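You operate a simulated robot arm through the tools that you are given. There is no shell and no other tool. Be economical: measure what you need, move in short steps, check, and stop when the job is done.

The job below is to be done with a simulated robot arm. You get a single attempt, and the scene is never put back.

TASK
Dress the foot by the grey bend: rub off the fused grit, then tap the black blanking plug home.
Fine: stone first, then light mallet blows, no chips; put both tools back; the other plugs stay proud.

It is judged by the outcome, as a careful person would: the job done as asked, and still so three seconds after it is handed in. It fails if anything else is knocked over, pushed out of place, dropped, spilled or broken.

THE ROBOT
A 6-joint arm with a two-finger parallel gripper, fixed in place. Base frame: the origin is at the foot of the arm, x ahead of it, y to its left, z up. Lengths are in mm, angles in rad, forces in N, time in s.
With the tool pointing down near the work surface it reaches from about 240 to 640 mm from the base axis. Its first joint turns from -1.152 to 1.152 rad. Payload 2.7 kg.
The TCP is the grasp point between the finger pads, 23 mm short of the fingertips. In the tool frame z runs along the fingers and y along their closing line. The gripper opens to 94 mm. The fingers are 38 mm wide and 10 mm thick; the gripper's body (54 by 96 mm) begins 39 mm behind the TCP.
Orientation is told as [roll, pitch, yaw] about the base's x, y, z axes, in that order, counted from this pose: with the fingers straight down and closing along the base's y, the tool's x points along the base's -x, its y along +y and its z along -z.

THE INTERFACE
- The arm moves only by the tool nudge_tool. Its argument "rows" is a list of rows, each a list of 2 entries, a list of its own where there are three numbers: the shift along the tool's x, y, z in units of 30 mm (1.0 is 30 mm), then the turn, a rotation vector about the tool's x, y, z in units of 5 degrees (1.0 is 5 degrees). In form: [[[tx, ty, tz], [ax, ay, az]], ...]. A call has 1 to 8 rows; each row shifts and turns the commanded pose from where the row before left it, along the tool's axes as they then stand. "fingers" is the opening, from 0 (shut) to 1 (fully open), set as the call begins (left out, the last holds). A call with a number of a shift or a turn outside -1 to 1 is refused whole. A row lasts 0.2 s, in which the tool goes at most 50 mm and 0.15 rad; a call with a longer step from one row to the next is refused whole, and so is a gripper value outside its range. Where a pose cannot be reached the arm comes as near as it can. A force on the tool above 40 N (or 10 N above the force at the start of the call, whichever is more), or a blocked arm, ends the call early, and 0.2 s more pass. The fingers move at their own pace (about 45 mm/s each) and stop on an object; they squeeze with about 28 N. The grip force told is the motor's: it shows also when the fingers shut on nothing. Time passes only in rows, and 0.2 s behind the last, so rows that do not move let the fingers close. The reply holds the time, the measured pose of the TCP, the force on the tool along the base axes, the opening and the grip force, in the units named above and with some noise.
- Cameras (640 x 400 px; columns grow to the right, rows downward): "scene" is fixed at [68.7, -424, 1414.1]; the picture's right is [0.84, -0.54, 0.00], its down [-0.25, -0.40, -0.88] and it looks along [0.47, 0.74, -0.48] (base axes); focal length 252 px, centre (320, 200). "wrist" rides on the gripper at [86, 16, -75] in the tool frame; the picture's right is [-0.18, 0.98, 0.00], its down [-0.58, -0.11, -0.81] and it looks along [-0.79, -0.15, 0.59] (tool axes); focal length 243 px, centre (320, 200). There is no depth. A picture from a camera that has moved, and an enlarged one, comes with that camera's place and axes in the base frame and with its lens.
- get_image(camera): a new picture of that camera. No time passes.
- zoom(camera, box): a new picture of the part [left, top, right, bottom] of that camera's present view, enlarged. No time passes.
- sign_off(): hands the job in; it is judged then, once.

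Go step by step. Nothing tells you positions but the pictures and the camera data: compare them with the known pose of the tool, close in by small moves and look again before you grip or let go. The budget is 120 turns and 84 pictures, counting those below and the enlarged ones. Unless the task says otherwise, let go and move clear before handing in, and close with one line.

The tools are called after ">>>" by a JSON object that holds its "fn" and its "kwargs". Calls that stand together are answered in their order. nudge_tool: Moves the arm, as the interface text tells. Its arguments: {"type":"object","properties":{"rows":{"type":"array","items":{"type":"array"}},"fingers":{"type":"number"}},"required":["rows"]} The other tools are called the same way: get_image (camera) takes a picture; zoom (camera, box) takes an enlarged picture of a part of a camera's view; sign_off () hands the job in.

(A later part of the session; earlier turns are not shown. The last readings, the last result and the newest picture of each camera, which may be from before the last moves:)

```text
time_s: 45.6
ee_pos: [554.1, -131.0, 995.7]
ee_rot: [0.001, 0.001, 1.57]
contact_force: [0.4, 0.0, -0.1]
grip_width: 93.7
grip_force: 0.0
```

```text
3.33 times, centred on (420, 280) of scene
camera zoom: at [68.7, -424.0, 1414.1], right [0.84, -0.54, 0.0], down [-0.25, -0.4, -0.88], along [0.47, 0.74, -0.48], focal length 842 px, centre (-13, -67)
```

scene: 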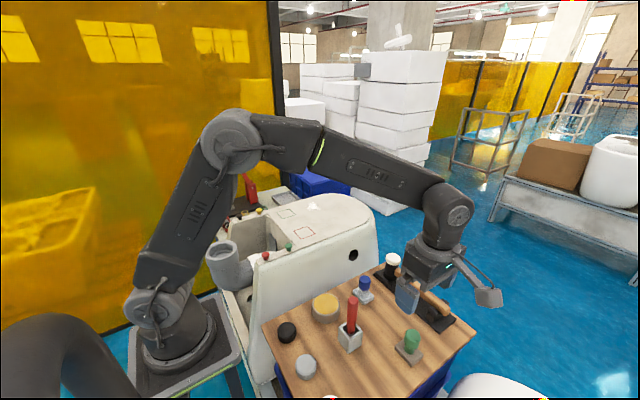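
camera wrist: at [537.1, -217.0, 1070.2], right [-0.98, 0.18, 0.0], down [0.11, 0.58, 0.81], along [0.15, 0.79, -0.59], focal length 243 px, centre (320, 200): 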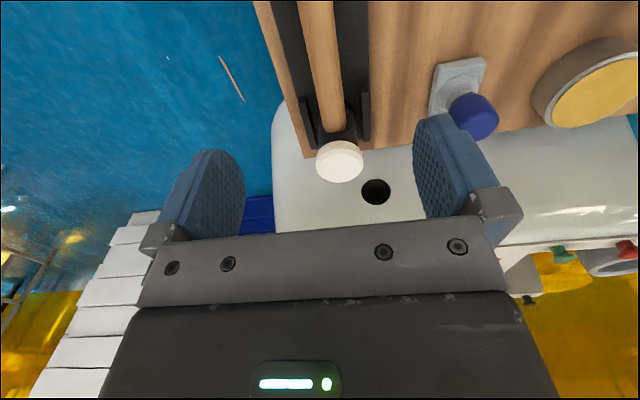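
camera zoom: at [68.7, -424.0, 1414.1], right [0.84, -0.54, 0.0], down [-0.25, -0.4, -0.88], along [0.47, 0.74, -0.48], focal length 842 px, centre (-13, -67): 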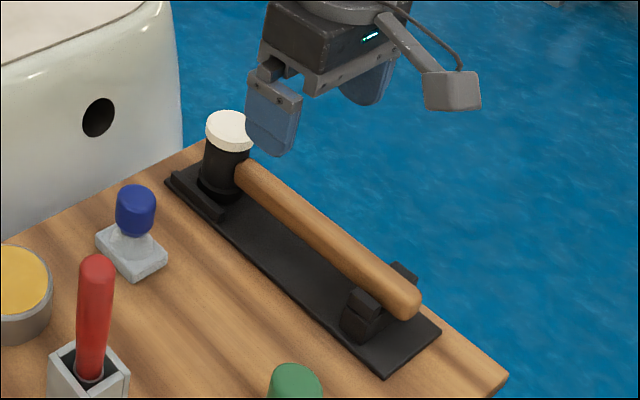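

The mallet head is at (548,-64), its top at z 913, and the handle runs along -y at z about 881. I'll descend over the handle near the head.

>>> {"fn": "nudge_tool", "kwargs": {"rows": [[[-0.25, 0.1, 0.9], [0, 0, 0]], [[-0.25, 0.1, 0.9], [0, 0, 0]], [[0, 0, 0.9], [0, 0, 0]], [[0, 0, 0.9], [0, 0, 0]], [[0, 0, 0.2], [0, 0, 0]]]}}

>>> {"fn": "get_image", "kwargs": {"camera": "wrist"}}

>>> {"fn": "zoom", "kwargs": {"camera": "scene", "box": [360, 220, 480, 340]}}

```text
time_s: 46.8
ee_pos: [546.9, -115.9, 882.5]
ee_rot: [0.0, 0.0, 1.571]
contact_force: [0.0, -0.4, -0.3]
grip_width: 93.9
grip_force: 0.1
```

```text
44 pictures are left
camera wrist: at [529.0, -202.8, 956.8], right [-0.98, 0.18, 0.0], down [0.11, 0.58, 0.81], along [0.15, 0.79, -0.59], focal length 243 px, centre (320, 200)
```

wrist: 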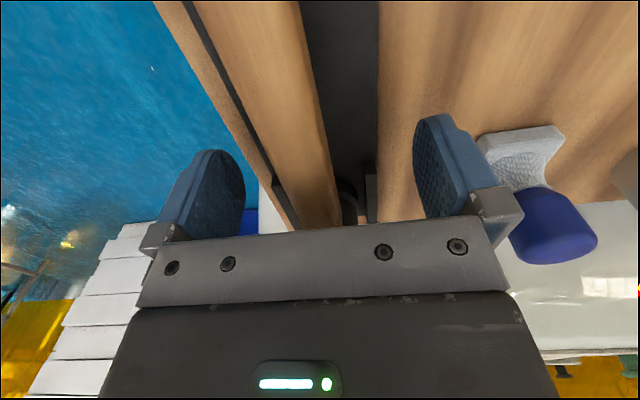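

```text
3.33 times, centred on (420, 280) of scene
camera zoom: at [68.7, -424.0, 1414.1], right [0.84, -0.54, 0.0], down [-0.25, -0.4, -0.88], along [0.47, 0.74, -0.48], focal length 842 px, centre (-13, -67)
```

zoom: 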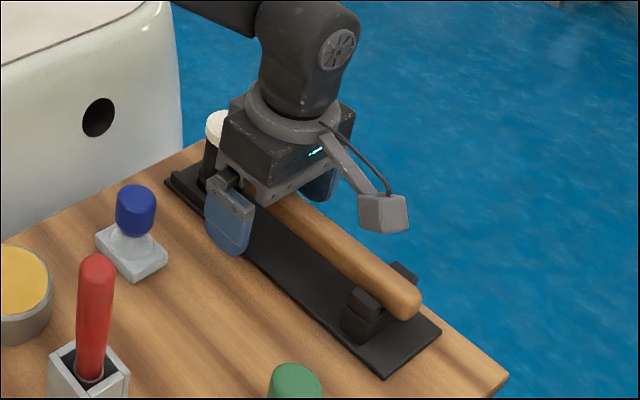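

>>> {"fn": "nudge_tool", "kwargs": {"rows": [[[0, -0.17, 0], [0, 0, 0]], [[0, 0, 0], [0, 0, 0]]], "fingers": 0.5}}

>>> {"fn": "get_image", "kwargs": {"camera": "wrist"}}

```text
time_s: 47.4
ee_pos: [551.9, -115.8, 882.5]
ee_rot: [0.001, -0.001, 1.572]
contact_force: [0.8, -0.4, 0.3]
grip_width: 47.3
grip_force: 0.0
```

```text
42 pictures are left
camera wrist: at [534.3, -203.0, 956.7], right [-0.98, 0.18, 0.0], down [0.11, 0.58, 0.81], along [0.15, 0.79, -0.59], focal length 243 px, centre (320, 200)
```

wrist: 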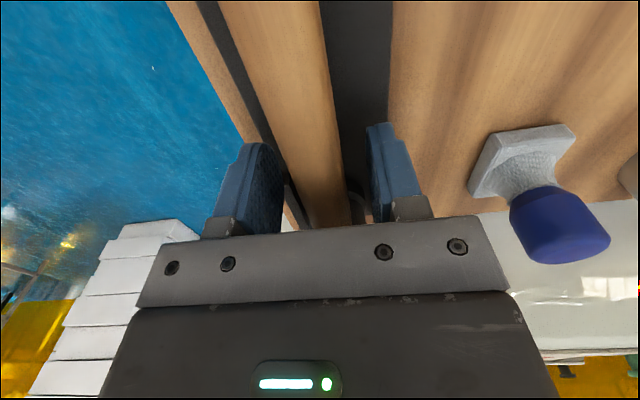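

>>> {"fn": "nudge_tool", "kwargs": {"rows": [[[0, -0.11, 0], [0, 0, 0]], [[0, 0, 0], [0, 0, 0]]]}}

>>> {"fn": "nudge_tool", "kwargs": {"rows": [[[0, 0, 0], [0, 0, 0]], [[0, 0, 0], [0, 0, 0]], [[0, 0, 0], [0, 0, 0]], [[0, 0, 0], [0, 0, 0]]], "fingers": 0}}

>>> {"fn": "get_image", "kwargs": {"camera": "wrist"}}

```text
time_s: 48.0
ee_pos: [555.1, -115.0, 882.9]
ee_rot: [0.0, 0.001, 1.571]
contact_force: [0.3, 0.1, 0.0]
grip_width: 47.1
grip_force: 0.2
```

```text
time_s: 49.0
ee_pos: [555.3, -116.4, 881.5]
ee_rot: [0.002, 0.003, 1.571]
contact_force: [-4.9, 0.5, 2.3]
grip_width: 20.8
grip_force: 27.7
```

```text
41 pictures are left
camera wrist: at [537.5, -202.7, 957.0], right [-0.98, 0.18, 0.0], down [0.11, 0.58, 0.81], along [0.15, 0.79, -0.59], focal length 243 px, centre (320, 200)
```

wrist: 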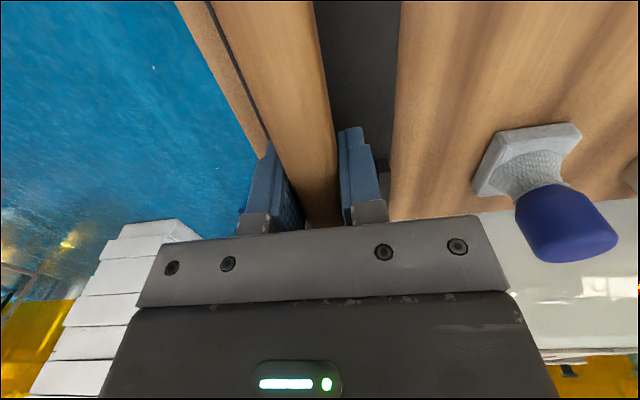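

>>> {"fn": "nudge_tool", "kwargs": {"rows": [[[0, 0.06, 0], [0, 0, 0]], [[0, 0, 0], [0, 0, 0]]]}}

>>> {"fn": "nudge_tool", "kwargs": {"rows": [[[0, 0, -0.3], [0, 0, 0]], [[0, 0, -0.5], [0, 0, 0]], [[0, 0, -0.5], [0, 0, 0]], [[0, 0, -0.7], [0, 0, 0]], [[0, 0, 0], [0, 0, 0]]]}}

>>> {"fn": "zoom", "kwargs": {"camera": "scene", "box": [360, 200, 480, 320]}}

```text
time_s: 49.6
ee_pos: [554.7, -116.8, 880.6]
ee_rot: [-0.002, 0.001, 1.571]
contact_force: [2.9, 1.8, 0.5]
grip_width: 20.6
grip_force: 28.2
```

```text
time_s: 50.8
ee_pos: [553.1, -116.4, 940.1]
ee_rot: [0.001, -0.001, 1.571]
contact_force: [0.9, -0.2, -5.0]
grip_width: 20.9
grip_force: 28.2
```

```text
3.33 times, centred on (420, 260) of scene
camera zoom: at [68.8, -424.0, 1414.1], right [0.84, -0.54, 0.0], down [-0.25, -0.4, -0.88], along [0.47, 0.74, -0.48], focal length 842 px, centre (-13, 0)
```

zoom: 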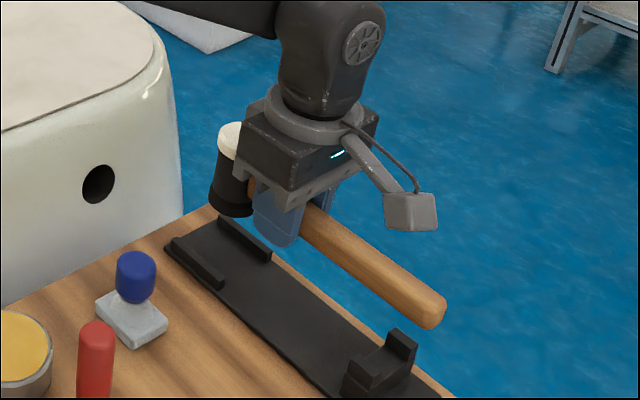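

The mallet is held level. I'll raise it and carry it toward the black plug.

>>> {"fn": "nudge_tool", "kwargs": {"rows": [[[0, 0, -0.8], [0, 0, 0]], [[0, 0, -0.9], [0, 0, 0]], [[0, 0, -0.9], [0, 0, 0]], [[0, 0, -0.9], [0, 0, 0]], [[0, 0, -0.7], [0, 0, 0]], [[-0.5, 0.4, 0], [0, 0, 0]], [[-0.9, 0.7, 0], [0, 0, 0]], [[-0.9, 0.7, 0], [0, 0, 0]]]}}

>>> {"fn": "nudge_tool", "kwargs": {"rows": [[[-0.9, 0.7, 0], [0, 0, 0]], [[-0.9, 0.7, 0], [0, 0, 0]], [[-0.9, 0.7, 0], [0, 0, 0]], [[-0.9, 0.7, 0], [0, 0, 0]], [[-0.9, 0.7, 0], [0, 0, 0]], [[-0.9, 0.7, 0], [0, 0, 0]], [[-0.9, 0.7, 0], [0, 0, 0]], [[0, 0, 0], [0, 0, 0]]]}}

>>> {"fn": "get_image", "kwargs": {"camera": "wrist"}}

>>> {"fn": "get_image", "kwargs": {"camera": "scene"}}

```text
time_s: 52.6
ee_pos: [500.5, -49.8, 1071.2]
ee_rot: [0.001, 0.0, 1.571]
contact_force: [0.0, 0.5, -5.5]
grip_width: 20.9
grip_force: 28.0
```

```text
time_s: 54.4
ee_pos: [353.9, 143.1, 1067.1]
ee_rot: [0.001, 0.0, 1.569]
contact_force: [-0.2, -0.1, -5.1]
grip_width: 20.9
grip_force: 27.9
```

```text
39 pictures are left
camera wrist: at [336.8, 56.2, 1142.7], right [-0.98, 0.18, 0.0], down [0.11, 0.58, 0.81], along [0.15, 0.79, -0.59], focal length 243 px, centre (320, 200)
```

wrist: 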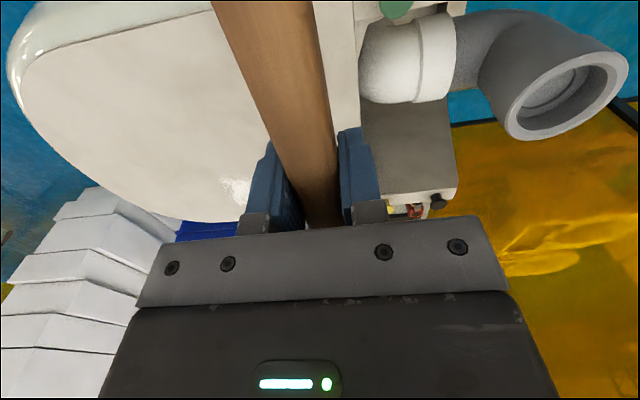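

```text
38 pictures are left
```

scene: 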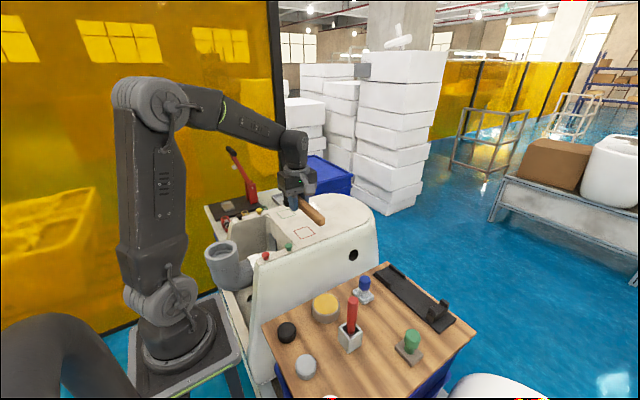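

>>> {"fn": "zoom", "kwargs": {"camera": "wrist", "box": [390, 180, 470, 230]}}

>>> {"fn": "zoom", "kwargs": {"camera": "scene", "box": [205, 195, 285, 245]}}

```text
8.00 times, centred on (430, 205) of wrist
camera zoom: at [336.8, 56.2, 1142.7], right [-0.98, 0.18, 0.0], down [0.11, 0.58, 0.81], along [0.15, 0.79, -0.59], focal length 1941 px, centre (-560, 160)
```

zoom: 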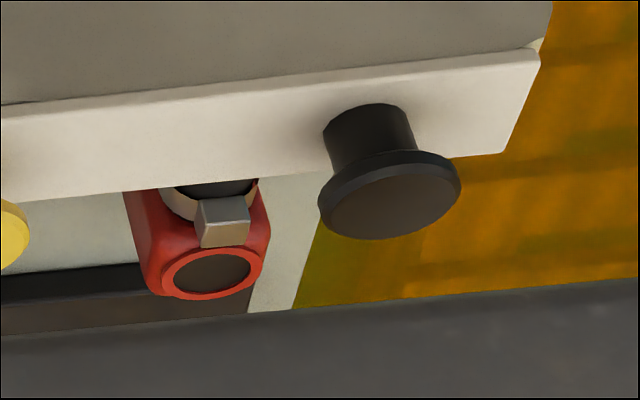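

```text
8.00 times, centred on (245, 220) of scene
camera zoom: at [68.8, -423.9, 1414.1], right [0.84, -0.54, 0.0], down [-0.25, -0.4, -0.88], along [0.47, 0.74, -0.48], focal length 2020 px, centre (920, 40)
```

zoom: 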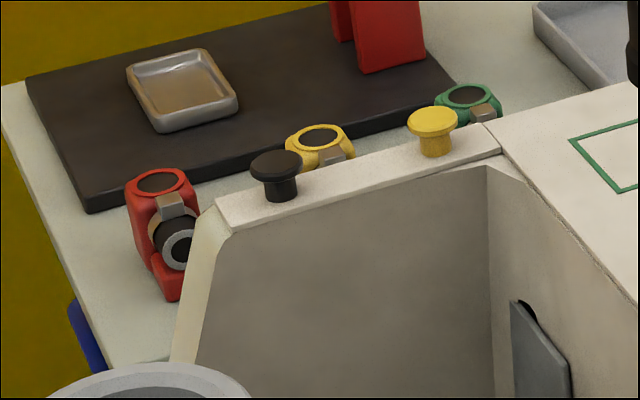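

The black plug's cap top is at about (231,345,955), standing proud on its stem. I'll bring the mallet head above it and check alignment.

>>> {"fn": "nudge_tool", "kwargs": {"rows": [[[-0.833, 0.677, 0], [0, 0, 0]], [[-0.833, 0.677, 0], [0, 0, 0]], [[-0.833, 0.677, 0], [0, 0, 0]], [[-0.833, 0.677, 0], [0, 0, 0]], [[-0.833, 0.677, 0], [0, 0, 0]], [[-0.833, 0.677, 0], [0, 0, 0]], [[0, 0, 0.8], [0, 0, 0]], [[0, 0, 0.7], [0, 0, 0]]]}}

>>> {"fn": "get_image", "kwargs": {"camera": "wrist"}}

>>> {"fn": "zoom", "kwargs": {"camera": "scene", "box": [195, 160, 315, 260]}}

```text
time_s: 56.2
ee_pos: [231.0, 293.4, 1023.6]
ee_rot: [-0.001, -0.001, 1.571]
contact_force: [-0.8, 0.2, -4.3]
grip_width: 21.2
grip_force: 27.7
```

```text
35 pictures are left
camera wrist: at [214.5, 206.6, 1099.1], right [-0.98, 0.18, 0.0], down [0.11, 0.58, 0.81], along [0.15, 0.79, -0.59], focal length 243 px, centre (320, 200)
```

wrist: 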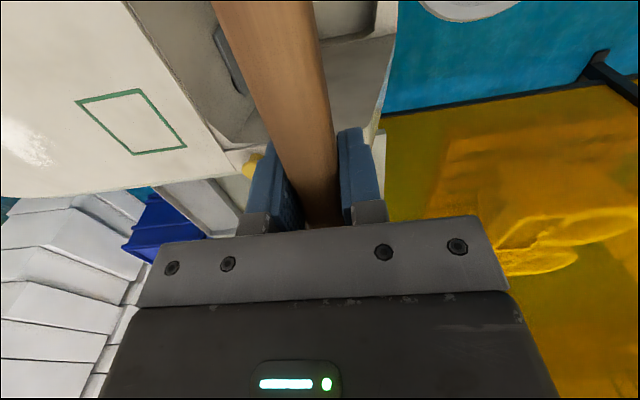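

```text
4.00 times, centred on (255, 210) of scene
camera zoom: at [68.8, -423.9, 1414.1], right [0.84, -0.54, 0.0], down [-0.25, -0.4, -0.88], along [0.47, 0.74, -0.48], focal length 1010 px, centre (580, 160)
```

zoom: 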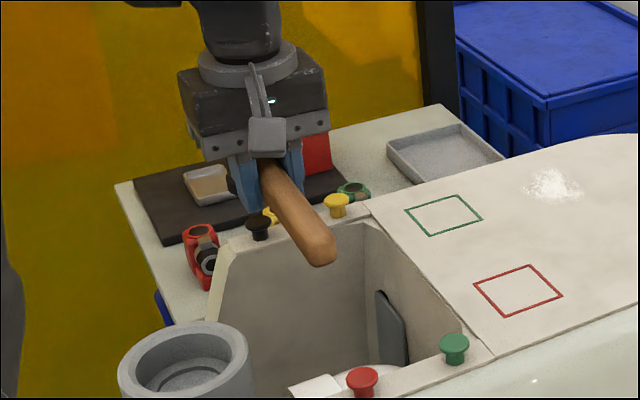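

>>> {"fn": "zoom", "kwargs": {"camera": "scene", "box": [230, 185, 290, 225]}}

```text
10.00 times, centred on (260, 205) of scene
camera zoom: at [68.8, -423.9, 1414.1], right [0.84, -0.54, 0.0], down [-0.25, -0.4, -0.88], along [0.47, 0.74, -0.48], focal length 2525 px, centre (920, 150)
```

zoom: 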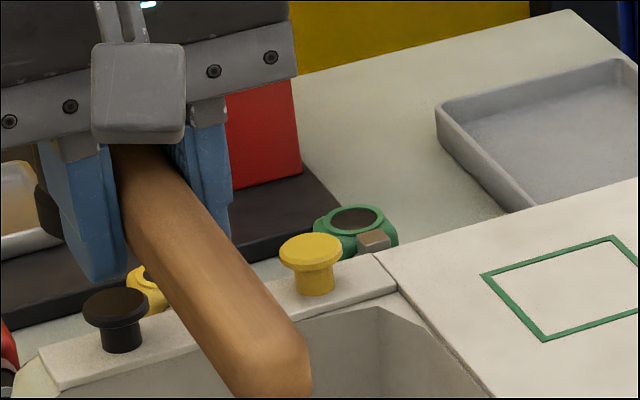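

Head and plug line up within a few mm. I'll lower slowly to find the plug's top.

>>> {"fn": "nudge_tool", "kwargs": {"rows": [[[-0.05, -0.05, 0.3], [0, 0, 0]], [[0, 0, 0.3], [0, 0, 0]], [[0, 0, 0.2], [0, 0, 0]], [[0, 0, 0.1], [0, 0, 0]], [[0, 0, 0.1], [0, 0, 0]]]}}

>>> {"fn": "zoom", "kwargs": {"camera": "scene", "box": [220, 185, 280, 225]}}

```text
time_s: 57.4
ee_pos: [232.4, 295.0, 992.8]
ee_rot: [-0.001, 0.0, 1.571]
contact_force: [-0.3, 0.0, -4.8]
grip_width: 20.7
grip_force: 27.7
```

```text
10.00 times, centred on (250, 205) of scene
camera zoom: at [68.8, -423.9, 1414.1], right [0.84, -0.54, 0.0], down [-0.25, -0.4, -0.88], along [0.47, 0.74, -0.48], focal length 2525 px, centre (1020, 150)
```

zoom: 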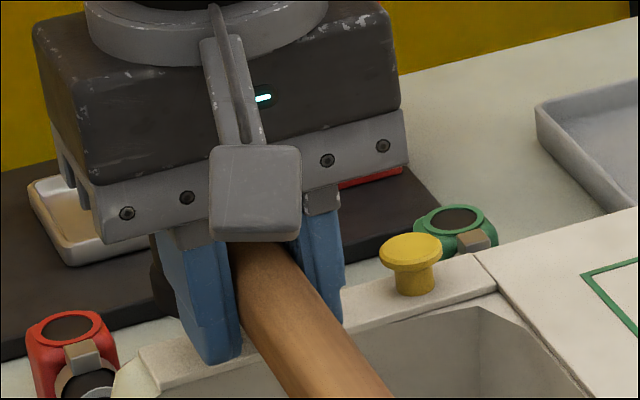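

>>> {"fn": "nudge_tool", "kwargs": {"rows": [[[0, 0, 0.06], [0, 0, 0]], [[0, 0, 0.06], [0, 0, 0]]]}}

>>> {"fn": "nudge_tool", "kwargs": {"rows": [[[0, 0, 0.06], [0, 0, 0]], [[0, 0, 0.06], [0, 0, 0]]]}}

```text
time_s: 58.0
ee_pos: [232.5, 293.8, 991.4]
ee_rot: [-0.003, -0.002, 1.573]
contact_force: [-8.9, -14.1, 29.6]
grip_width: 21.0
grip_force: 28.1
```

```text
time_s: 58.6
ee_pos: [232.7, 294.9, 987.1]
ee_rot: [-0.002, -0.002, 1.571]
contact_force: [-3.5, -17.1, 30.3]
grip_width: 20.3
grip_force: 28.1
```

Contact found at TCP z about 991. I'll lift a little and check the plug before tapping.

>>> {"fn": "nudge_tool", "kwargs": {"rows": [[[0, 0, -0.5], [0, 0, 0]], [[0, 0, -0.7], [0, 0, 0]], [[0, 0, 0], [0, 0, 0]]]}}

>>> {"fn": "zoom", "kwargs": {"camera": "scene", "box": [220, 185, 280, 225]}}

>>> {"fn": "get_image", "kwargs": {"camera": "wrist"}}

```text
time_s: 59.4
ee_pos: [233.5, 294.0, 1022.2]
ee_rot: [0.0, 0.0, 1.571]
contact_force: [0.9, -0.2, -5.0]
grip_width: 20.9
grip_force: 28.0
```

```text
10.00 times, centred on (250, 205) of scene
camera zoom: at [68.8, -423.9, 1414.1], right [0.84, -0.54, 0.0], down [-0.25, -0.4, -0.88], along [0.47, 0.74, -0.48], focal length 2525 px, centre (1020, 150)
```

zoom: 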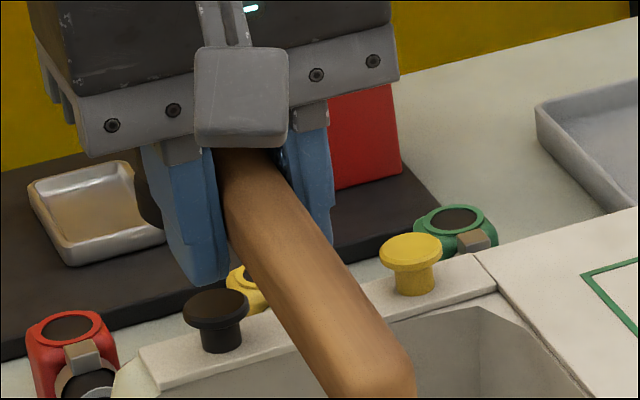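

```text
30 pictures are left
camera wrist: at [215.3, 207.6, 1097.3], right [-0.98, 0.18, 0.0], down [0.11, 0.58, 0.81], along [0.15, 0.79, -0.59], focal length 243 px, centre (320, 200)
```

wrist: 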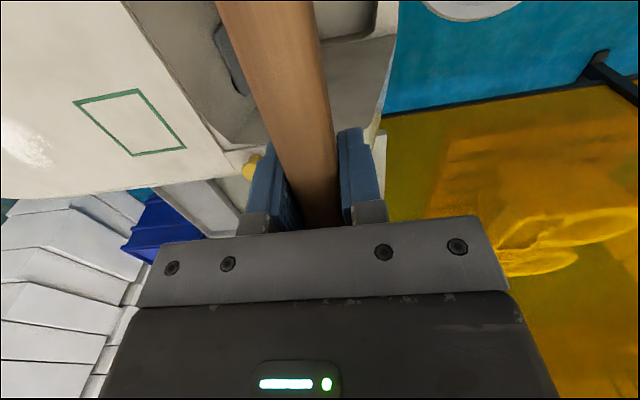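

Steady pressing doesn't drive it, so it needs real taps. I'll give one light blow.

>>> {"fn": "nudge_tool", "kwargs": {"rows": [[[0, 0, 0.2], [0, 0, 0]], [[0, 0, 0.95], [0, 0, 0]], [[0, 0, -0.9], [0, 0, 0]], [[0, 0, -0.25], [0, 0, 0]]]}}

>>> {"fn": "zoom", "kwargs": {"camera": "scene", "box": [220, 185, 280, 225]}}

```text
time_s: 60.4
ee_pos: [232.5, 294.5, 1021.2]
ee_rot: [0.001, -0.001, 1.571]
contact_force: [-0.2, -0.9, -5.3]
grip_width: 20.8
grip_force: 27.7
```

```text
10.00 times, centred on (250, 205) of scene
camera zoom: at [68.8, -423.9, 1414.1], right [0.84, -0.54, 0.0], down [-0.25, -0.4, -0.88], along [0.47, 0.74, -0.48], focal length 2525 px, centre (1020, 150)
```

zoom: 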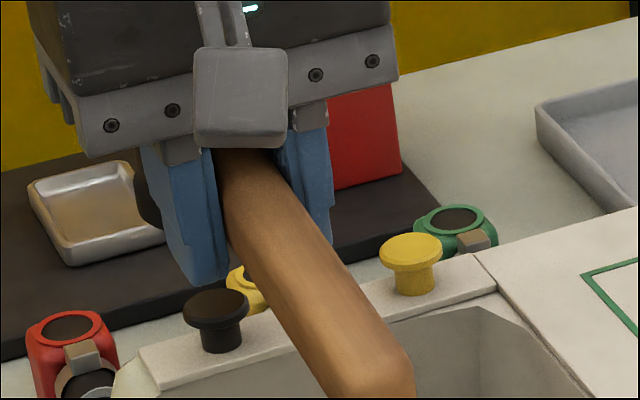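

>>> {"fn": "nudge_tool", "kwargs": {"rows": [[[0, 0, 0.35], [0, 0, 0]], [[0, 0, 1.0], [0, 0, 0]], [[0, 0, -1.0], [0, 0, 0]], [[0, 0, -0.35], [0, 0, 0]]]}}

>>> {"fn": "zoom", "kwargs": {"camera": "scene", "box": [220, 185, 280, 225]}}

```text
time_s: 61.4
ee_pos: [230.2, 290.5, 1023.3]
ee_rot: [-0.001, 0.001, 1.57]
contact_force: [0.9, 0.1, -5.2]
grip_width: 20.9
grip_force: 28.6
```

```text
10.00 times, centred on (250, 205) of scene
camera zoom: at [68.8, -423.9, 1414.1], right [0.84, -0.54, 0.0], down [-0.25, -0.4, -0.88], along [0.47, 0.74, -0.48], focal length 2525 px, centre (1020, 150)
```

zoom: 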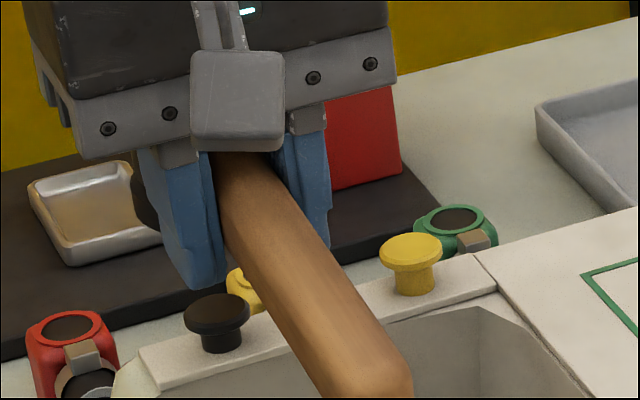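

The second, slightly fuller tap moved it about 2 mm. I'll re-centre and repeat light taps.

>>> {"fn": "nudge_tool", "kwargs": {"rows": [[[-0.13, -0.07, 0.42], [0, 0, 0]], [[0, 0, 1.0], [0, 0, 0]], [[0, 0, -1.0], [0, 0, 0]], [[0, 0, 0], [0, 0, 0]], [[0, 0, 0.07], [0, 0, 0]], [[0, 0, 1.0], [0, 0, 0]], [[0, 0, -1.0], [0, 0, 0]], [[0, 0, -0.42], [0, 0, 0]]]}}

>>> {"fn": "zoom", "kwargs": {"camera": "scene", "box": [220, 185, 280, 225]}}

```text
time_s: 63.2
ee_pos: [235.0, 298.2, 1023.6]
ee_rot: [0.001, 0.001, 1.571]
contact_force: [0.2, -0.6, -4.6]
grip_width: 20.6
grip_force: 28.3
```

```text
10.00 times, centred on (250, 205) of scene
camera zoom: at [68.8, -423.9, 1414.1], right [0.84, -0.54, 0.0], down [-0.25, -0.4, -0.88], along [0.47, 0.74, -0.48], focal length 2525 px, centre (1020, 150)
```

zoom: 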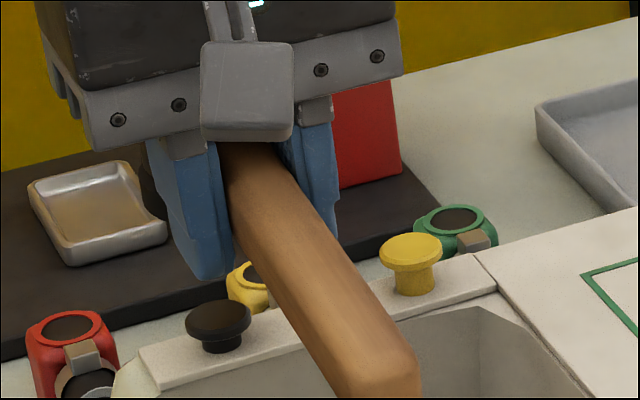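

>>> {"fn": "nudge_tool", "kwargs": {"rows": [[[0.1, 0.05, 0.52], [0, 0, 0]], [[0, 0, 1.0], [0, 0, 0]], [[0, 0, -1.0], [0, 0, 0]], [[0, 0, -0.52], [0, 0, 0]], [[0, 0, 0], [0, 0, 0]]]}}

>>> {"fn": "zoom", "kwargs": {"camera": "scene", "box": [220, 185, 280, 225]}}

```text
time_s: 64.4
ee_pos: [234.0, 296.3, 1022.7]
ee_rot: [0.001, 0.0, 1.57]
contact_force: [0.0, -0.3, -5.3]
grip_width: 21.0
grip_force: 28.1
```

```text
10.00 times, centred on (250, 205) of scene
camera zoom: at [68.8, -423.9, 1414.1], right [0.84, -0.54, 0.0], down [-0.25, -0.4, -0.88], along [0.47, 0.74, -0.48], focal length 2525 px, centre (1020, 150)
```

zoom: 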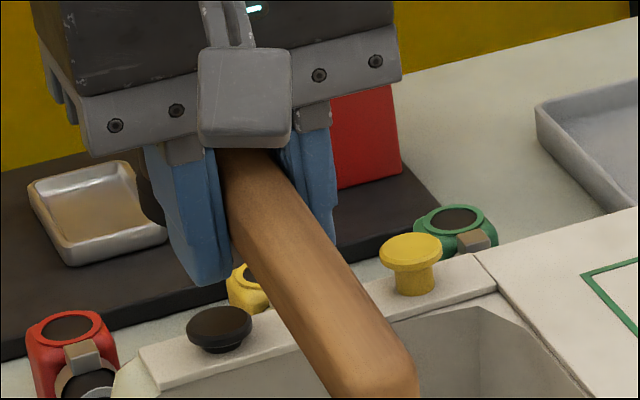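

>>> {"fn": "nudge_tool", "kwargs": {"rows": [[[0.04, 0.03, 0.58], [0, 0, 0]], [[0, 0, 1.0], [0, 0, 0]], [[0, 0, -1.0], [0, 0, 0]], [[0, 0, -0.58], [0, 0, 0]], [[0, 0, 0], [0, 0, 0]]]}}

>>> {"fn": "zoom", "kwargs": {"camera": "scene", "box": [220, 195, 265, 225]}}

```text
time_s: 65.6
ee_pos: [232.6, 293.3, 1019.3]
ee_rot: [0.001, 0.0, 1.57]
contact_force: [-0.2, -0.4, -5.2]
grip_width: 21.0
grip_force: 27.8
```

```text
13.33 times, centred on (242, 210) of scene
camera zoom: at [68.8, -423.9, 1414.1], right [0.84, -0.54, 0.0], down [-0.25, -0.4, -0.88], along [0.47, 0.74, -0.48], focal length 3366 px, centre (1353, 67)
```

zoom: 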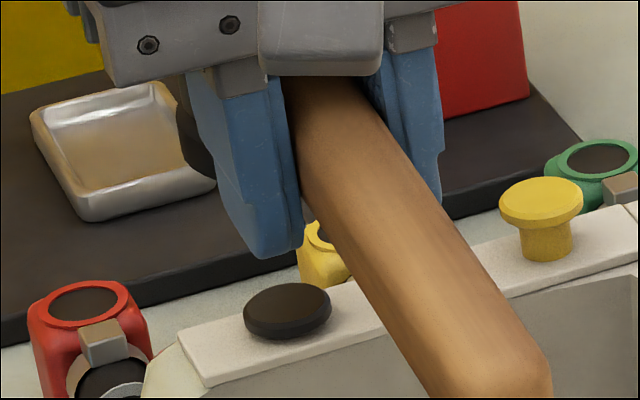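

The plug is almost seated, with about a 1 mm gap. One more light tap, then I'll compare.

>>> {"fn": "nudge_tool", "kwargs": {"rows": [[[0, 0, 0.53], [0, 0, 0]], [[0, 0, 1.0], [0, 0, 0]], [[0, 0, -1.0], [0, 0, 0]], [[0, 0, -0.53], [0, 0, 0]], [[0, 0, 0], [0, 0, 0]]]}}

>>> {"fn": "zoom", "kwargs": {"camera": "scene", "box": [220, 195, 265, 225]}}

```text
time_s: 66.8
ee_pos: [233.8, 294.2, 1020.8]
ee_rot: [0.0, 0.001, 1.571]
contact_force: [-0.5, 0.4, -4.6]
grip_width: 20.9
grip_force: 27.9
```

```text
13.33 times, centred on (242, 210) of scene
camera zoom: at [68.8, -423.9, 1414.1], right [0.84, -0.54, 0.0], down [-0.25, -0.4, -0.88], along [0.47, 0.74, -0.48], focal length 3366 px, centre (1353, 67)
```

zoom: 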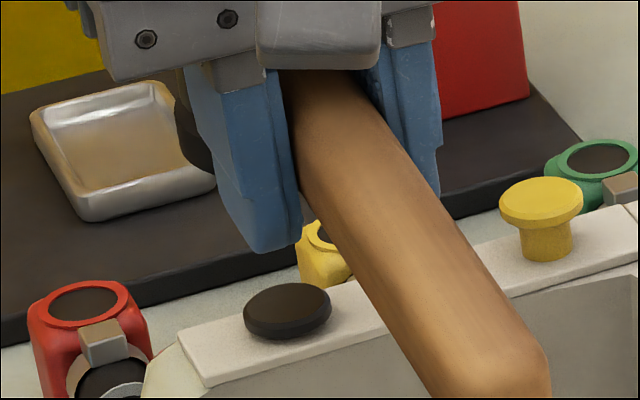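

>>> {"fn": "zoom", "kwargs": {"camera": "scene", "box": [234, 212, 248, 224]}}

>>> {"fn": "nudge_tool", "kwargs": {"rows": [[[0, 0, 0.5], [0, 0, 0]], [[0, 0, 0.5], [0, 0, 0]], [[0, 0, 0.2], [0, 0, 0]], [[0, 0, 0.05], [0, 0, 0]]]}}

```text
16.00 times, centred on (241, 218) of scene
camera zoom: at [68.8, -423.9, 1414.1], right [0.84, -0.54, 0.0], down [-0.25, -0.4, -0.88], along [0.47, 0.74, -0.48], focal length 4040 px, centre (1584, -88)
```

zoom: 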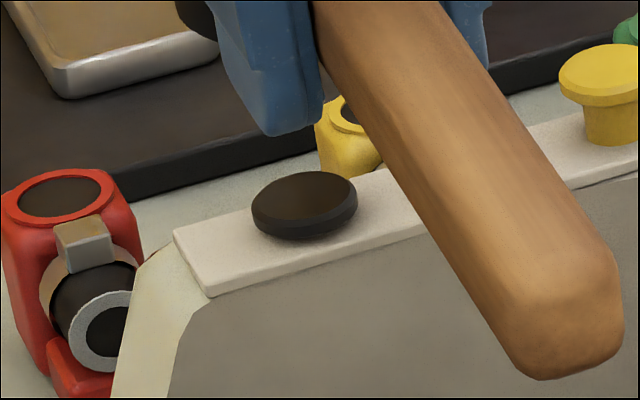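

```text
time_s: 67.8
ee_pos: [232.9, 293.5, 982.7]
ee_rot: [-0.001, -0.001, 1.57]
contact_force: [-0.3, -1.5, -5.8]
grip_width: 20.9
grip_force: 27.5
```

>>> {"fn": "nudge_tool", "kwargs": {"rows": [[[0, 0, 0.05], [0, 0, 0]], [[0, 0, 0.05], [0, 0, 0]]]}}

>>> {"fn": "nudge_tool", "kwargs": {"rows": [[[0, 0, 0.05], [0, 0, 0]], [[0, 0, 0.03], [0, 0, 0]]]}}

```text
time_s: 68.4
ee_pos: [233.7, 293.6, 980.5]
ee_rot: [0.002, -0.001, 1.57]
contact_force: [-0.2, -0.1, -5.2]
grip_width: 20.7
grip_force: 28.0
```

```text
time_s: 69.0
ee_pos: [233.5, 292.8, 977.3]
ee_rot: [0.001, 0.0, 1.571]
contact_force: [0.0, -1.0, -3.8]
grip_width: 20.7
grip_force: 28.2
```

>>> {"fn": "nudge_tool", "kwargs": {"rows": [[[0, 0, 0.05], [0, 0, 0]], [[0, 0, 0.03], [0, 0, 0]]]}}

>>> {"fn": "nudge_tool", "kwargs": {"rows": [[[0, 0, 0.03], [0, 0, 0]], [[0, 0, 0.02], [0, 0, 0]]]}}

```text
time_s: 69.6
ee_pos: [233.5, 291.7, 974.9]
ee_rot: [-0.001, 0.001, 1.572]
contact_force: [-0.4, -0.2, -4.9]
grip_width: 20.8
grip_force: 27.8
```

```text
time_s: 70.2
ee_pos: [233.1, 292.8, 976.2]
ee_rot: [-0.002, -0.001, 1.571]
contact_force: [-1.8, -18.5, 21.2]
grip_width: 21.1
grip_force: 27.8
```

Contact is at about z 974, so the last tap barely touched. I'll lift and give one proper light tap.

>>> {"fn": "nudge_tool", "kwargs": {"rows": [[[0, 0, -0.7], [0, 0, 0]], [[0, 0, -0.7], [0, 0, 0]], [[0, 0, 0], [0, 0, 0]], [[0, 0, 0.57], [0, 0, 0]], [[0, 0, 1.0], [0, 0, 0]], [[0, 0, -1.0], [0, 0, 0]], [[0, 0, -0.57], [0, 0, 0]], [[0, 0, 0], [0, 0, 0]]]}}

>>> {"fn": "zoom", "kwargs": {"camera": "scene", "box": [220, 195, 265, 225]}}

>>> {"fn": "get_image", "kwargs": {"camera": "wrist"}}

```text
time_s: 72.0
ee_pos: [233.4, 293.8, 1013.8]
ee_rot: [-0.001, -0.002, 1.57]
contact_force: [-0.4, 0.3, -5.6]
grip_width: 21.0
grip_force: 28.1
```

```text
13.33 times, centred on (242, 210) of scene
camera zoom: at [68.8, -423.9, 1414.1], right [0.84, -0.54, 0.0], down [-0.25, -0.4, -0.88], along [0.47, 0.74, -0.48], focal length 3366 px, centre (1353, 67)
```

zoom: 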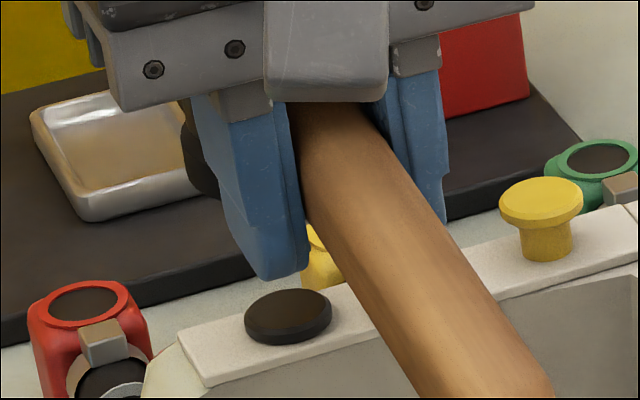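

```text
21 pictures are left
camera wrist: at [215.9, 206.3, 1088.7], right [-0.98, 0.18, 0.0], down [0.11, 0.58, 0.81], along [0.15, 0.79, -0.59], focal length 243 px, centre (320, 200)
```

wrist: 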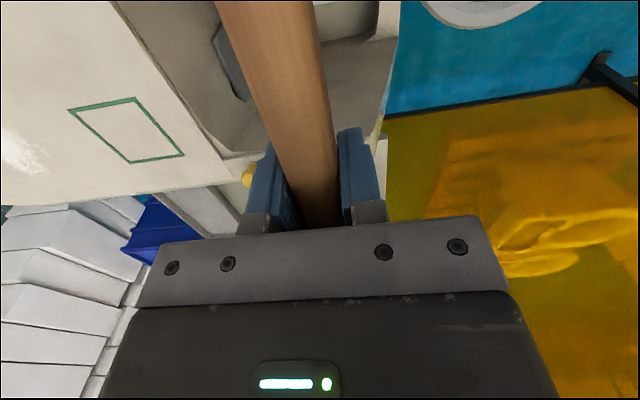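

It sank another 1.5 mm and now looks flush with the rim. One more light tap will confirm that it has stopped moving.

>>> {"fn": "nudge_tool", "kwargs": {"rows": [[[0, 0, 0.6], [0, 0, 0]], [[0, 0, 1.0], [0, 0, 0]], [[0, 0, -1.0], [0, 0, 0]], [[0, 0, -0.6], [0, 0, 0]], [[0, 0, 0], [0, 0, 0]]]}}

>>> {"fn": "zoom", "kwargs": {"camera": "scene", "box": [220, 195, 265, 225]}}

```text
time_s: 73.2
ee_pos: [233.9, 296.5, 1015.9]
ee_rot: [0.0, 0.001, 1.571]
contact_force: [-0.1, -0.7, -5.1]
grip_width: 20.9
grip_force: 28.0
```

```text
13.33 times, centred on (242, 210) of scene
camera zoom: at [68.8, -423.9, 1414.1], right [0.84, -0.54, 0.0], down [-0.25, -0.4, -0.88], along [0.47, 0.74, -0.48], focal length 3366 px, centre (1353, 67)
```

zoom: 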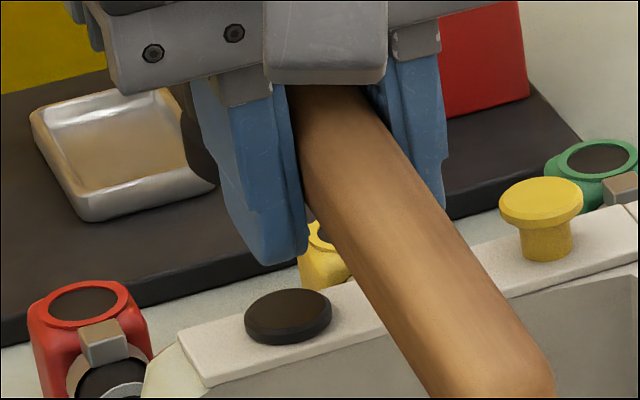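

The plug doesn't move any further, so it's home. Now I'll carry the mallet back to its stand.

>>> {"fn": "nudge_tool", "kwargs": {"rows": [[[0, 0, -0.9], [0, 0, 0]], [[0, 0, -0.9], [0, 0, 0]], [[0.913, -0.711, 0], [0, 0, 0]], [[0.913, -0.711, 0], [0, 0, 0]], [[0.913, -0.711, 0], [0, 0, 0]], [[0.913, -0.711, 0], [0, 0, 0]], [[0.913, -0.711, 0], [0, 0, 0]], [[0.913, -0.711, 0], [0, 0, 0]]]}}

>>> {"fn": "nudge_tool", "kwargs": {"rows": [[[0.913, -0.711, 0], [0, 0, 0]], [[0.913, -0.711, 0], [0, 0, 0]], [[0.913, -0.711, 0], [0, 0, 0]], [[0.913, -0.711, 0], [0, 0, 0]], [[0.913, -0.711, 0], [0, 0, 0]], [[0.913, -0.711, 0], [0, 0, 0]], [[0.913, -0.711, 0], [0, 0, 0]], [[0.913, -0.711, 0], [0, 0, 0]]]}}

>>> {"fn": "nudge_tool", "kwargs": {"rows": [[[0.913, -0.711, 0], [0, 0, 0]], [[0, 0, 0.9], [0, 0, 0]], [[0, 0, 0.9], [0, 0, 0]], [[0, 0, 0.9], [0, 0, 0]], [[0, 0, 0], [0, 0, 0]]]}}

>>> {"fn": "zoom", "kwargs": {"camera": "scene", "box": [360, 200, 480, 320]}}

>>> {"fn": "get_image", "kwargs": {"camera": "wrist"}}

```text
time_s: 75.0
ee_pos: [359.6, 127.0, 1071.9]
ee_rot: [0.0, 0.001, 1.571]
contact_force: [-0.2, -0.5, -5.3]
grip_width: 20.9
grip_force: 28.1
```

```text
time_s: 76.8
ee_pos: [531.1, -90.3, 1070.8]
ee_rot: [-0.002, 0.001, 1.569]
contact_force: [-0.2, 0.0, -4.6]
grip_width: 20.9
grip_force: 28.1
```

```text
time_s: 78.0
ee_pos: [553.2, -118.6, 987.2]
ee_rot: [-0.001, -0.001, 1.571]
contact_force: [0.1, 0.2, -5.5]
grip_width: 21.0
grip_force: 27.9
```

```text
3.33 times, centred on (420, 260) of scene
camera zoom: at [68.8, -424.0, 1414.1], right [0.84, -0.54, 0.0], down [-0.25, -0.4, -0.88], along [0.47, 0.74, -0.48], focal length 842 px, centre (-13, 0)
```

zoom: 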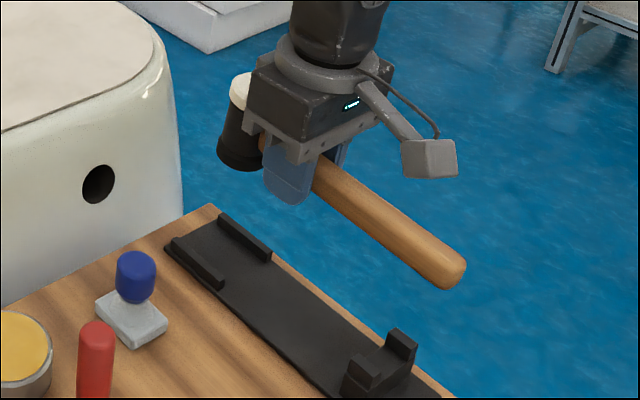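

```text
18 pictures are left
camera wrist: at [535.0, -205.5, 1062.3], right [-0.98, 0.18, 0.0], down [0.11, 0.58, 0.81], along [0.15, 0.79, -0.59], focal length 243 px, centre (320, 200)
```

wrist: 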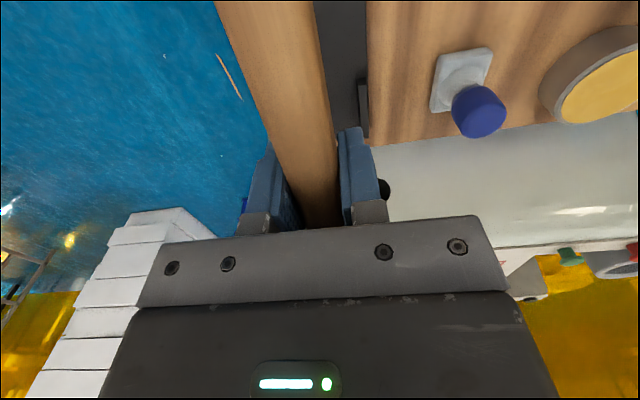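

>>> {"fn": "nudge_tool", "kwargs": {"rows": [[[-0.07, 0, 0.9], [0, 0, 0]], [[0, 0, 0.9], [0, 0, 0]], [[0, 0, 0.8], [0, 0, 0]], [[0, 0, 0.2], [0, 0, 0]], [[0, 0, 0], [0, 0, 0]]]}}

>>> {"fn": "zoom", "kwargs": {"camera": "scene", "box": [380, 240, 460, 330]}}

```text
time_s: 79.2
ee_pos: [552.9, -114.9, 905.0]
ee_rot: [-0.001, -0.001, 1.571]
contact_force: [-0.4, -0.2, -5.1]
grip_width: 20.7
grip_force: 27.5
```

```text
4.44 times, centred on (420, 285) of scene
camera zoom: at [68.8, -424.0, 1414.1], right [0.84, -0.54, 0.0], down [-0.25, -0.4, -0.88], along [0.47, 0.74, -0.48], focal length 1122 px, centre (-124, -178)
```

zoom: 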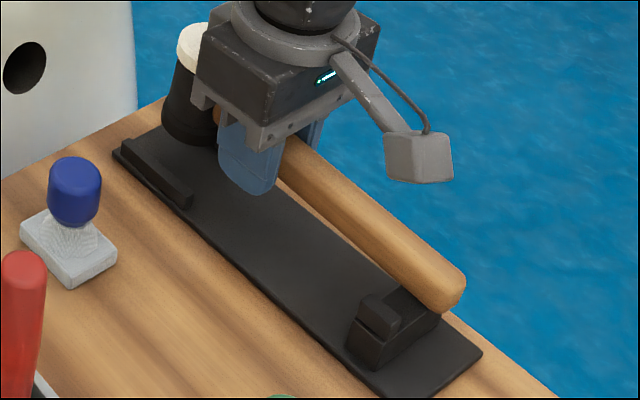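

The mallet has pitched head-up a few degrees in the grip. I'll turn the wrist to level it before setting it down.

>>> {"fn": "nudge_tool", "kwargs": {"rows": [[[0, 0, 0], [0, 0.4, 0]], [[0, 0, 0], [0, 0.4, 0]], [[0, 0, 0], [0, 0, 0]]]}}

>>> {"fn": "zoom", "kwargs": {"camera": "scene", "box": [380, 240, 460, 330]}}

```text
time_s: 80.0
ee_pos: [550.9, -115.0, 905.7]
ee_rot: [0.0, 0.069, 1.571]
contact_force: [0.5, -0.9, -5.2]
grip_width: 21.2
grip_force: 27.9
```

```text
4.44 times, centred on (420, 285) of scene
camera zoom: at [68.8, -424.0, 1414.1], right [0.84, -0.54, 0.0], down [-0.25, -0.4, -0.88], along [0.47, 0.74, -0.48], focal length 1122 px, centre (-124, -178)
```

zoom: 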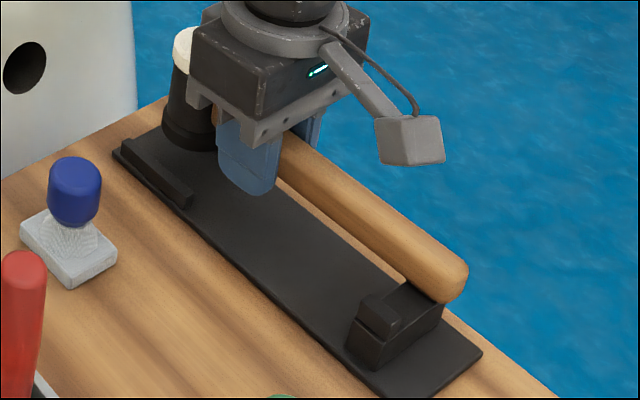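

>>> {"fn": "nudge_tool", "kwargs": {"rows": [[[0, -0.07, 0.3], [0, 0, 0]], [[0, 0, 0.2], [0, 0, 0]], [[0, 0, 0.1], [0, 0, 0]], [[0, 0, 0], [0, 0, 0]]]}}

>>> {"fn": "zoom", "kwargs": {"camera": "scene", "box": [380, 240, 460, 330]}}

```text
time_s: 81.0
ee_pos: [554.8, -117.0, 885.5]
ee_rot: [-0.002, 0.071, 1.57]
contact_force: [-0.4, 0.4, -4.5]
grip_width: 20.8
grip_force: 28.1
```

```text
4.44 times, centred on (420, 285) of scene
camera zoom: at [68.8, -424.0, 1414.1], right [0.84, -0.54, 0.0], down [-0.25, -0.4, -0.88], along [0.47, 0.74, -0.48], focal length 1122 px, centre (-124, -178)
```

zoom: 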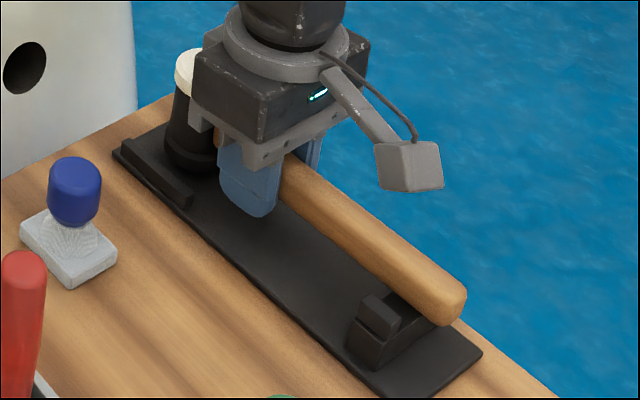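

The tail sits a little to the right of its slot. I'll nudge x by -3 mm with a 1° yaw and look closely.

>>> {"fn": "nudge_tool", "kwargs": {"rows": [[[0, 0.1, 0], [0, 0, 0.2]], [[0, 0, 0], [0, 0, 0]]]}}

>>> {"fn": "zoom", "kwargs": {"camera": "scene", "box": [420, 285, 465, 325]}}

```text
time_s: 81.6
ee_pos: [550.9, -117.0, 885.9]
ee_rot: [-0.002, 0.07, 1.553]
contact_force: [-1.0, -0.8, -5.7]
grip_width: 21.3
grip_force: 27.9
```

```text
10.00 times, centred on (442, 305) of scene
camera zoom: at [68.8, -424.0, 1414.1], right [0.84, -0.54, 0.0], down [-0.25, -0.4, -0.88], along [0.47, 0.74, -0.48], focal length 2525 px, centre (-905, -850)
```

zoom: 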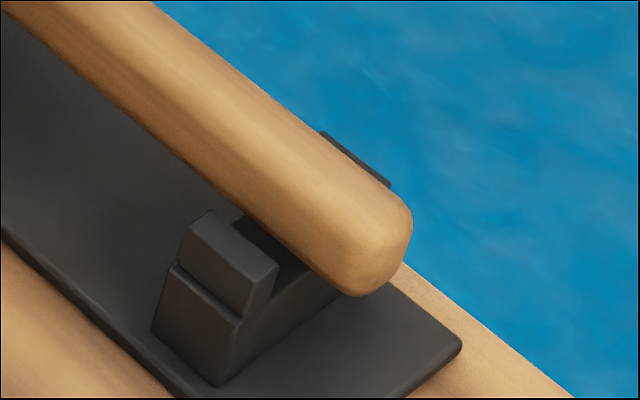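

The handle is now between the cradle posts. I'll lower it slowly.

>>> {"fn": "nudge_tool", "kwargs": {"rows": [[[0, 0, 0.07], [0, 0, 0]], [[0, 0, 0.07], [0, 0, 0]]]}}

>>> {"fn": "nudge_tool", "kwargs": {"rows": [[[0, 0, 0.05], [0, 0, 0]], [[0, 0, 0.05], [0, 0, 0]]]}}

```text
time_s: 82.2
ee_pos: [550.6, -118.8, 881.6]
ee_rot: [-0.001, 0.071, 1.553]
contact_force: [-0.5, 0.1, -4.8]
grip_width: 21.0
grip_force: 27.8
```

```text
time_s: 82.8
ee_pos: [551.2, -117.6, 879.4]
ee_rot: [0.0, 0.07, 1.554]
contact_force: [-4.3, -1.1, 1.6]
grip_width: 20.9
grip_force: 28.1
```

>>> {"fn": "zoom", "kwargs": {"camera": "scene", "box": [375, 240, 465, 325]}}

>>> {"fn": "nudge_tool", "kwargs": {"rows": [[[0, 0.03, 0.04], [0, 0, 0]], [[0, 0, 0], [0, 0, 0]]]}}

```text
4.71 times, centred on (420, 282) of scene
camera zoom: at [68.6, -424.0, 1414.1], right [0.84, -0.54, 0.0], down [-0.25, -0.4, -0.88], along [0.47, 0.74, -0.48], focal length 1188 px, centre (-151, -188)
```

zoom: 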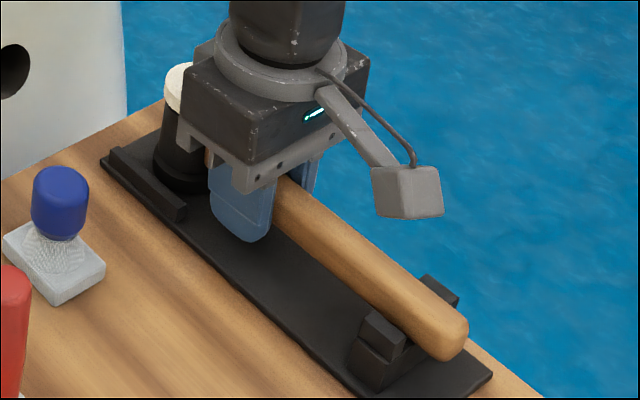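

```text
time_s: 83.4
ee_pos: [551.0, -117.1, 879.8]
ee_rot: [-0.003, 0.071, 1.554]
contact_force: [-6.9, -3.1, 11.0]
grip_width: 20.9
grip_force: 28.0
```

>>> {"fn": "nudge_tool", "kwargs": {"rows": [[[0, 0.07, 0], [0, 0, 0]], [[0, 0, 0], [0, 0, 0]]]}}

>>> {"fn": "nudge_tool", "kwargs": {"rows": [[[0, 0, 0.05], [0, 0, 0]], [[0, 0, 0], [0, 0, 0]]]}}

```text
time_s: 84.0
ee_pos: [550.1, -117.6, 878.9]
ee_rot: [-0.006, 0.069, 1.55]
contact_force: [7.4, -5.3, 6.4]
grip_width: 21.1
grip_force: 28.1
```

```text
time_s: 84.6
ee_pos: [550.7, -118.2, 879.4]
ee_rot: [-0.009, 0.07, 1.551]
contact_force: [11.1, -3.1, 18.7]
grip_width: 21.1
grip_force: 28.3
```

>>> {"fn": "nudge_tool", "kwargs": {"rows": [[[0, -0.045, 0], [0, 0, 0]], [[0, 0, 0], [0, 0, 0]]]}}

>>> {"fn": "zoom", "kwargs": {"camera": "scene", "box": [375, 250, 425, 295]}}

>>> {"fn": "zoom", "kwargs": {"camera": "scene", "box": [420, 285, 465, 325]}}

```text
time_s: 85.2
ee_pos: [549.7, -117.8, 879.4]
ee_rot: [-0.006, 0.07, 1.553]
contact_force: [1.2, -2.5, 25.1]
grip_width: 20.9
grip_force: 27.7
```

```text
8.89 times, centred on (400, 272) of scene
camera zoom: at [68.3, -424.0, 1414.1], right [0.84, -0.54, 0.0], down [-0.25, -0.4, -0.88], along [0.47, 0.74, -0.48], focal length 2244 px, centre (-391, -444)
```

zoom: 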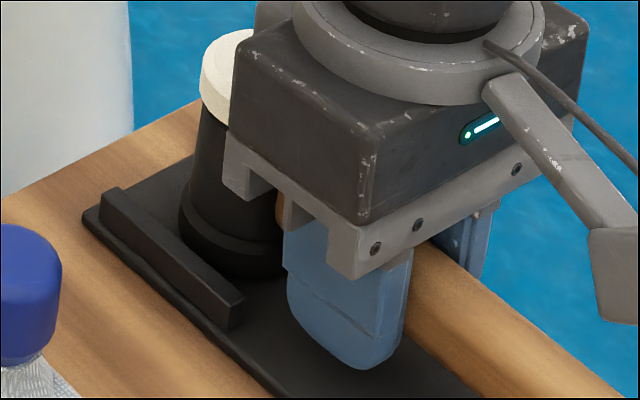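

```text
10.00 times, centred on (442, 305) of scene
camera zoom: at [68.3, -424.0, 1414.1], right [0.84, -0.54, 0.0], down [-0.25, -0.4, -0.88], along [0.47, 0.74, -0.48], focal length 2525 px, centre (-905, -850)
```

zoom: 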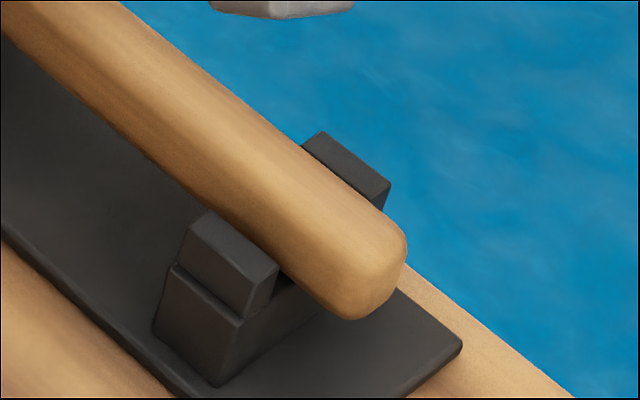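

Head is down between the rails and the tail in its slot. I'll release.

>>> {"fn": "nudge_tool", "kwargs": {"rows": [[[0, 0, -0.03], [0, 0, 0]], [[0, 0, 0], [0, 0, 0]], [[0, 0, 0], [0, 0, 0]]], "fingers": 0.6}}

>>> {"fn": "nudge_tool", "kwargs": {"rows": [[[0, 0, -0.4], [0, 0, 0]], [[0, 0, -0.8], [0, 0, 0]], [[0, 0, -1], [0, 0, 0]], [[0, 0, -1], [0, 0, 0]], [[0, 0, -1], [0, 0, 0]], [[0, 1, -0.5], [0, 0, 0]], [[0, 1, 0], [0, 0, 0]], [[0, 1, 0], [0, 0, 0]]]}}

>>> {"fn": "zoom", "kwargs": {"camera": "scene", "box": [360, 220, 480, 340]}}

```text
time_s: 86.0
ee_pos: [549.6, -117.1, 879.3]
ee_rot: [-0.005, 0.07, 1.552]
contact_force: [1.7, -6.5, 23.9]
grip_width: 56.4
grip_force: 0.0
```

```text
time_s: 87.8
ee_pos: [460.2, -108.7, 1017.0]
ee_rot: [-0.002, 0.072, 1.553]
contact_force: [-0.5, -0.5, -0.4]
grip_width: 56.2
grip_force: 0.2
```

```text
3.33 times, centred on (420, 280) of scene
camera zoom: at [68.7, -424.0, 1414.1], right [0.84, -0.54, 0.0], down [-0.25, -0.4, -0.88], along [0.47, 0.74, -0.48], focal length 842 px, centre (-13, -67)
```

zoom: 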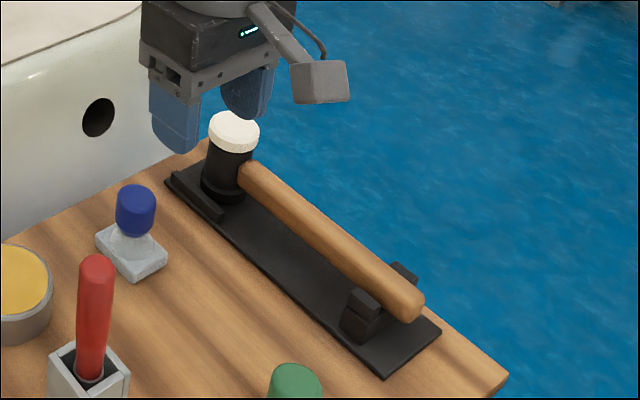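

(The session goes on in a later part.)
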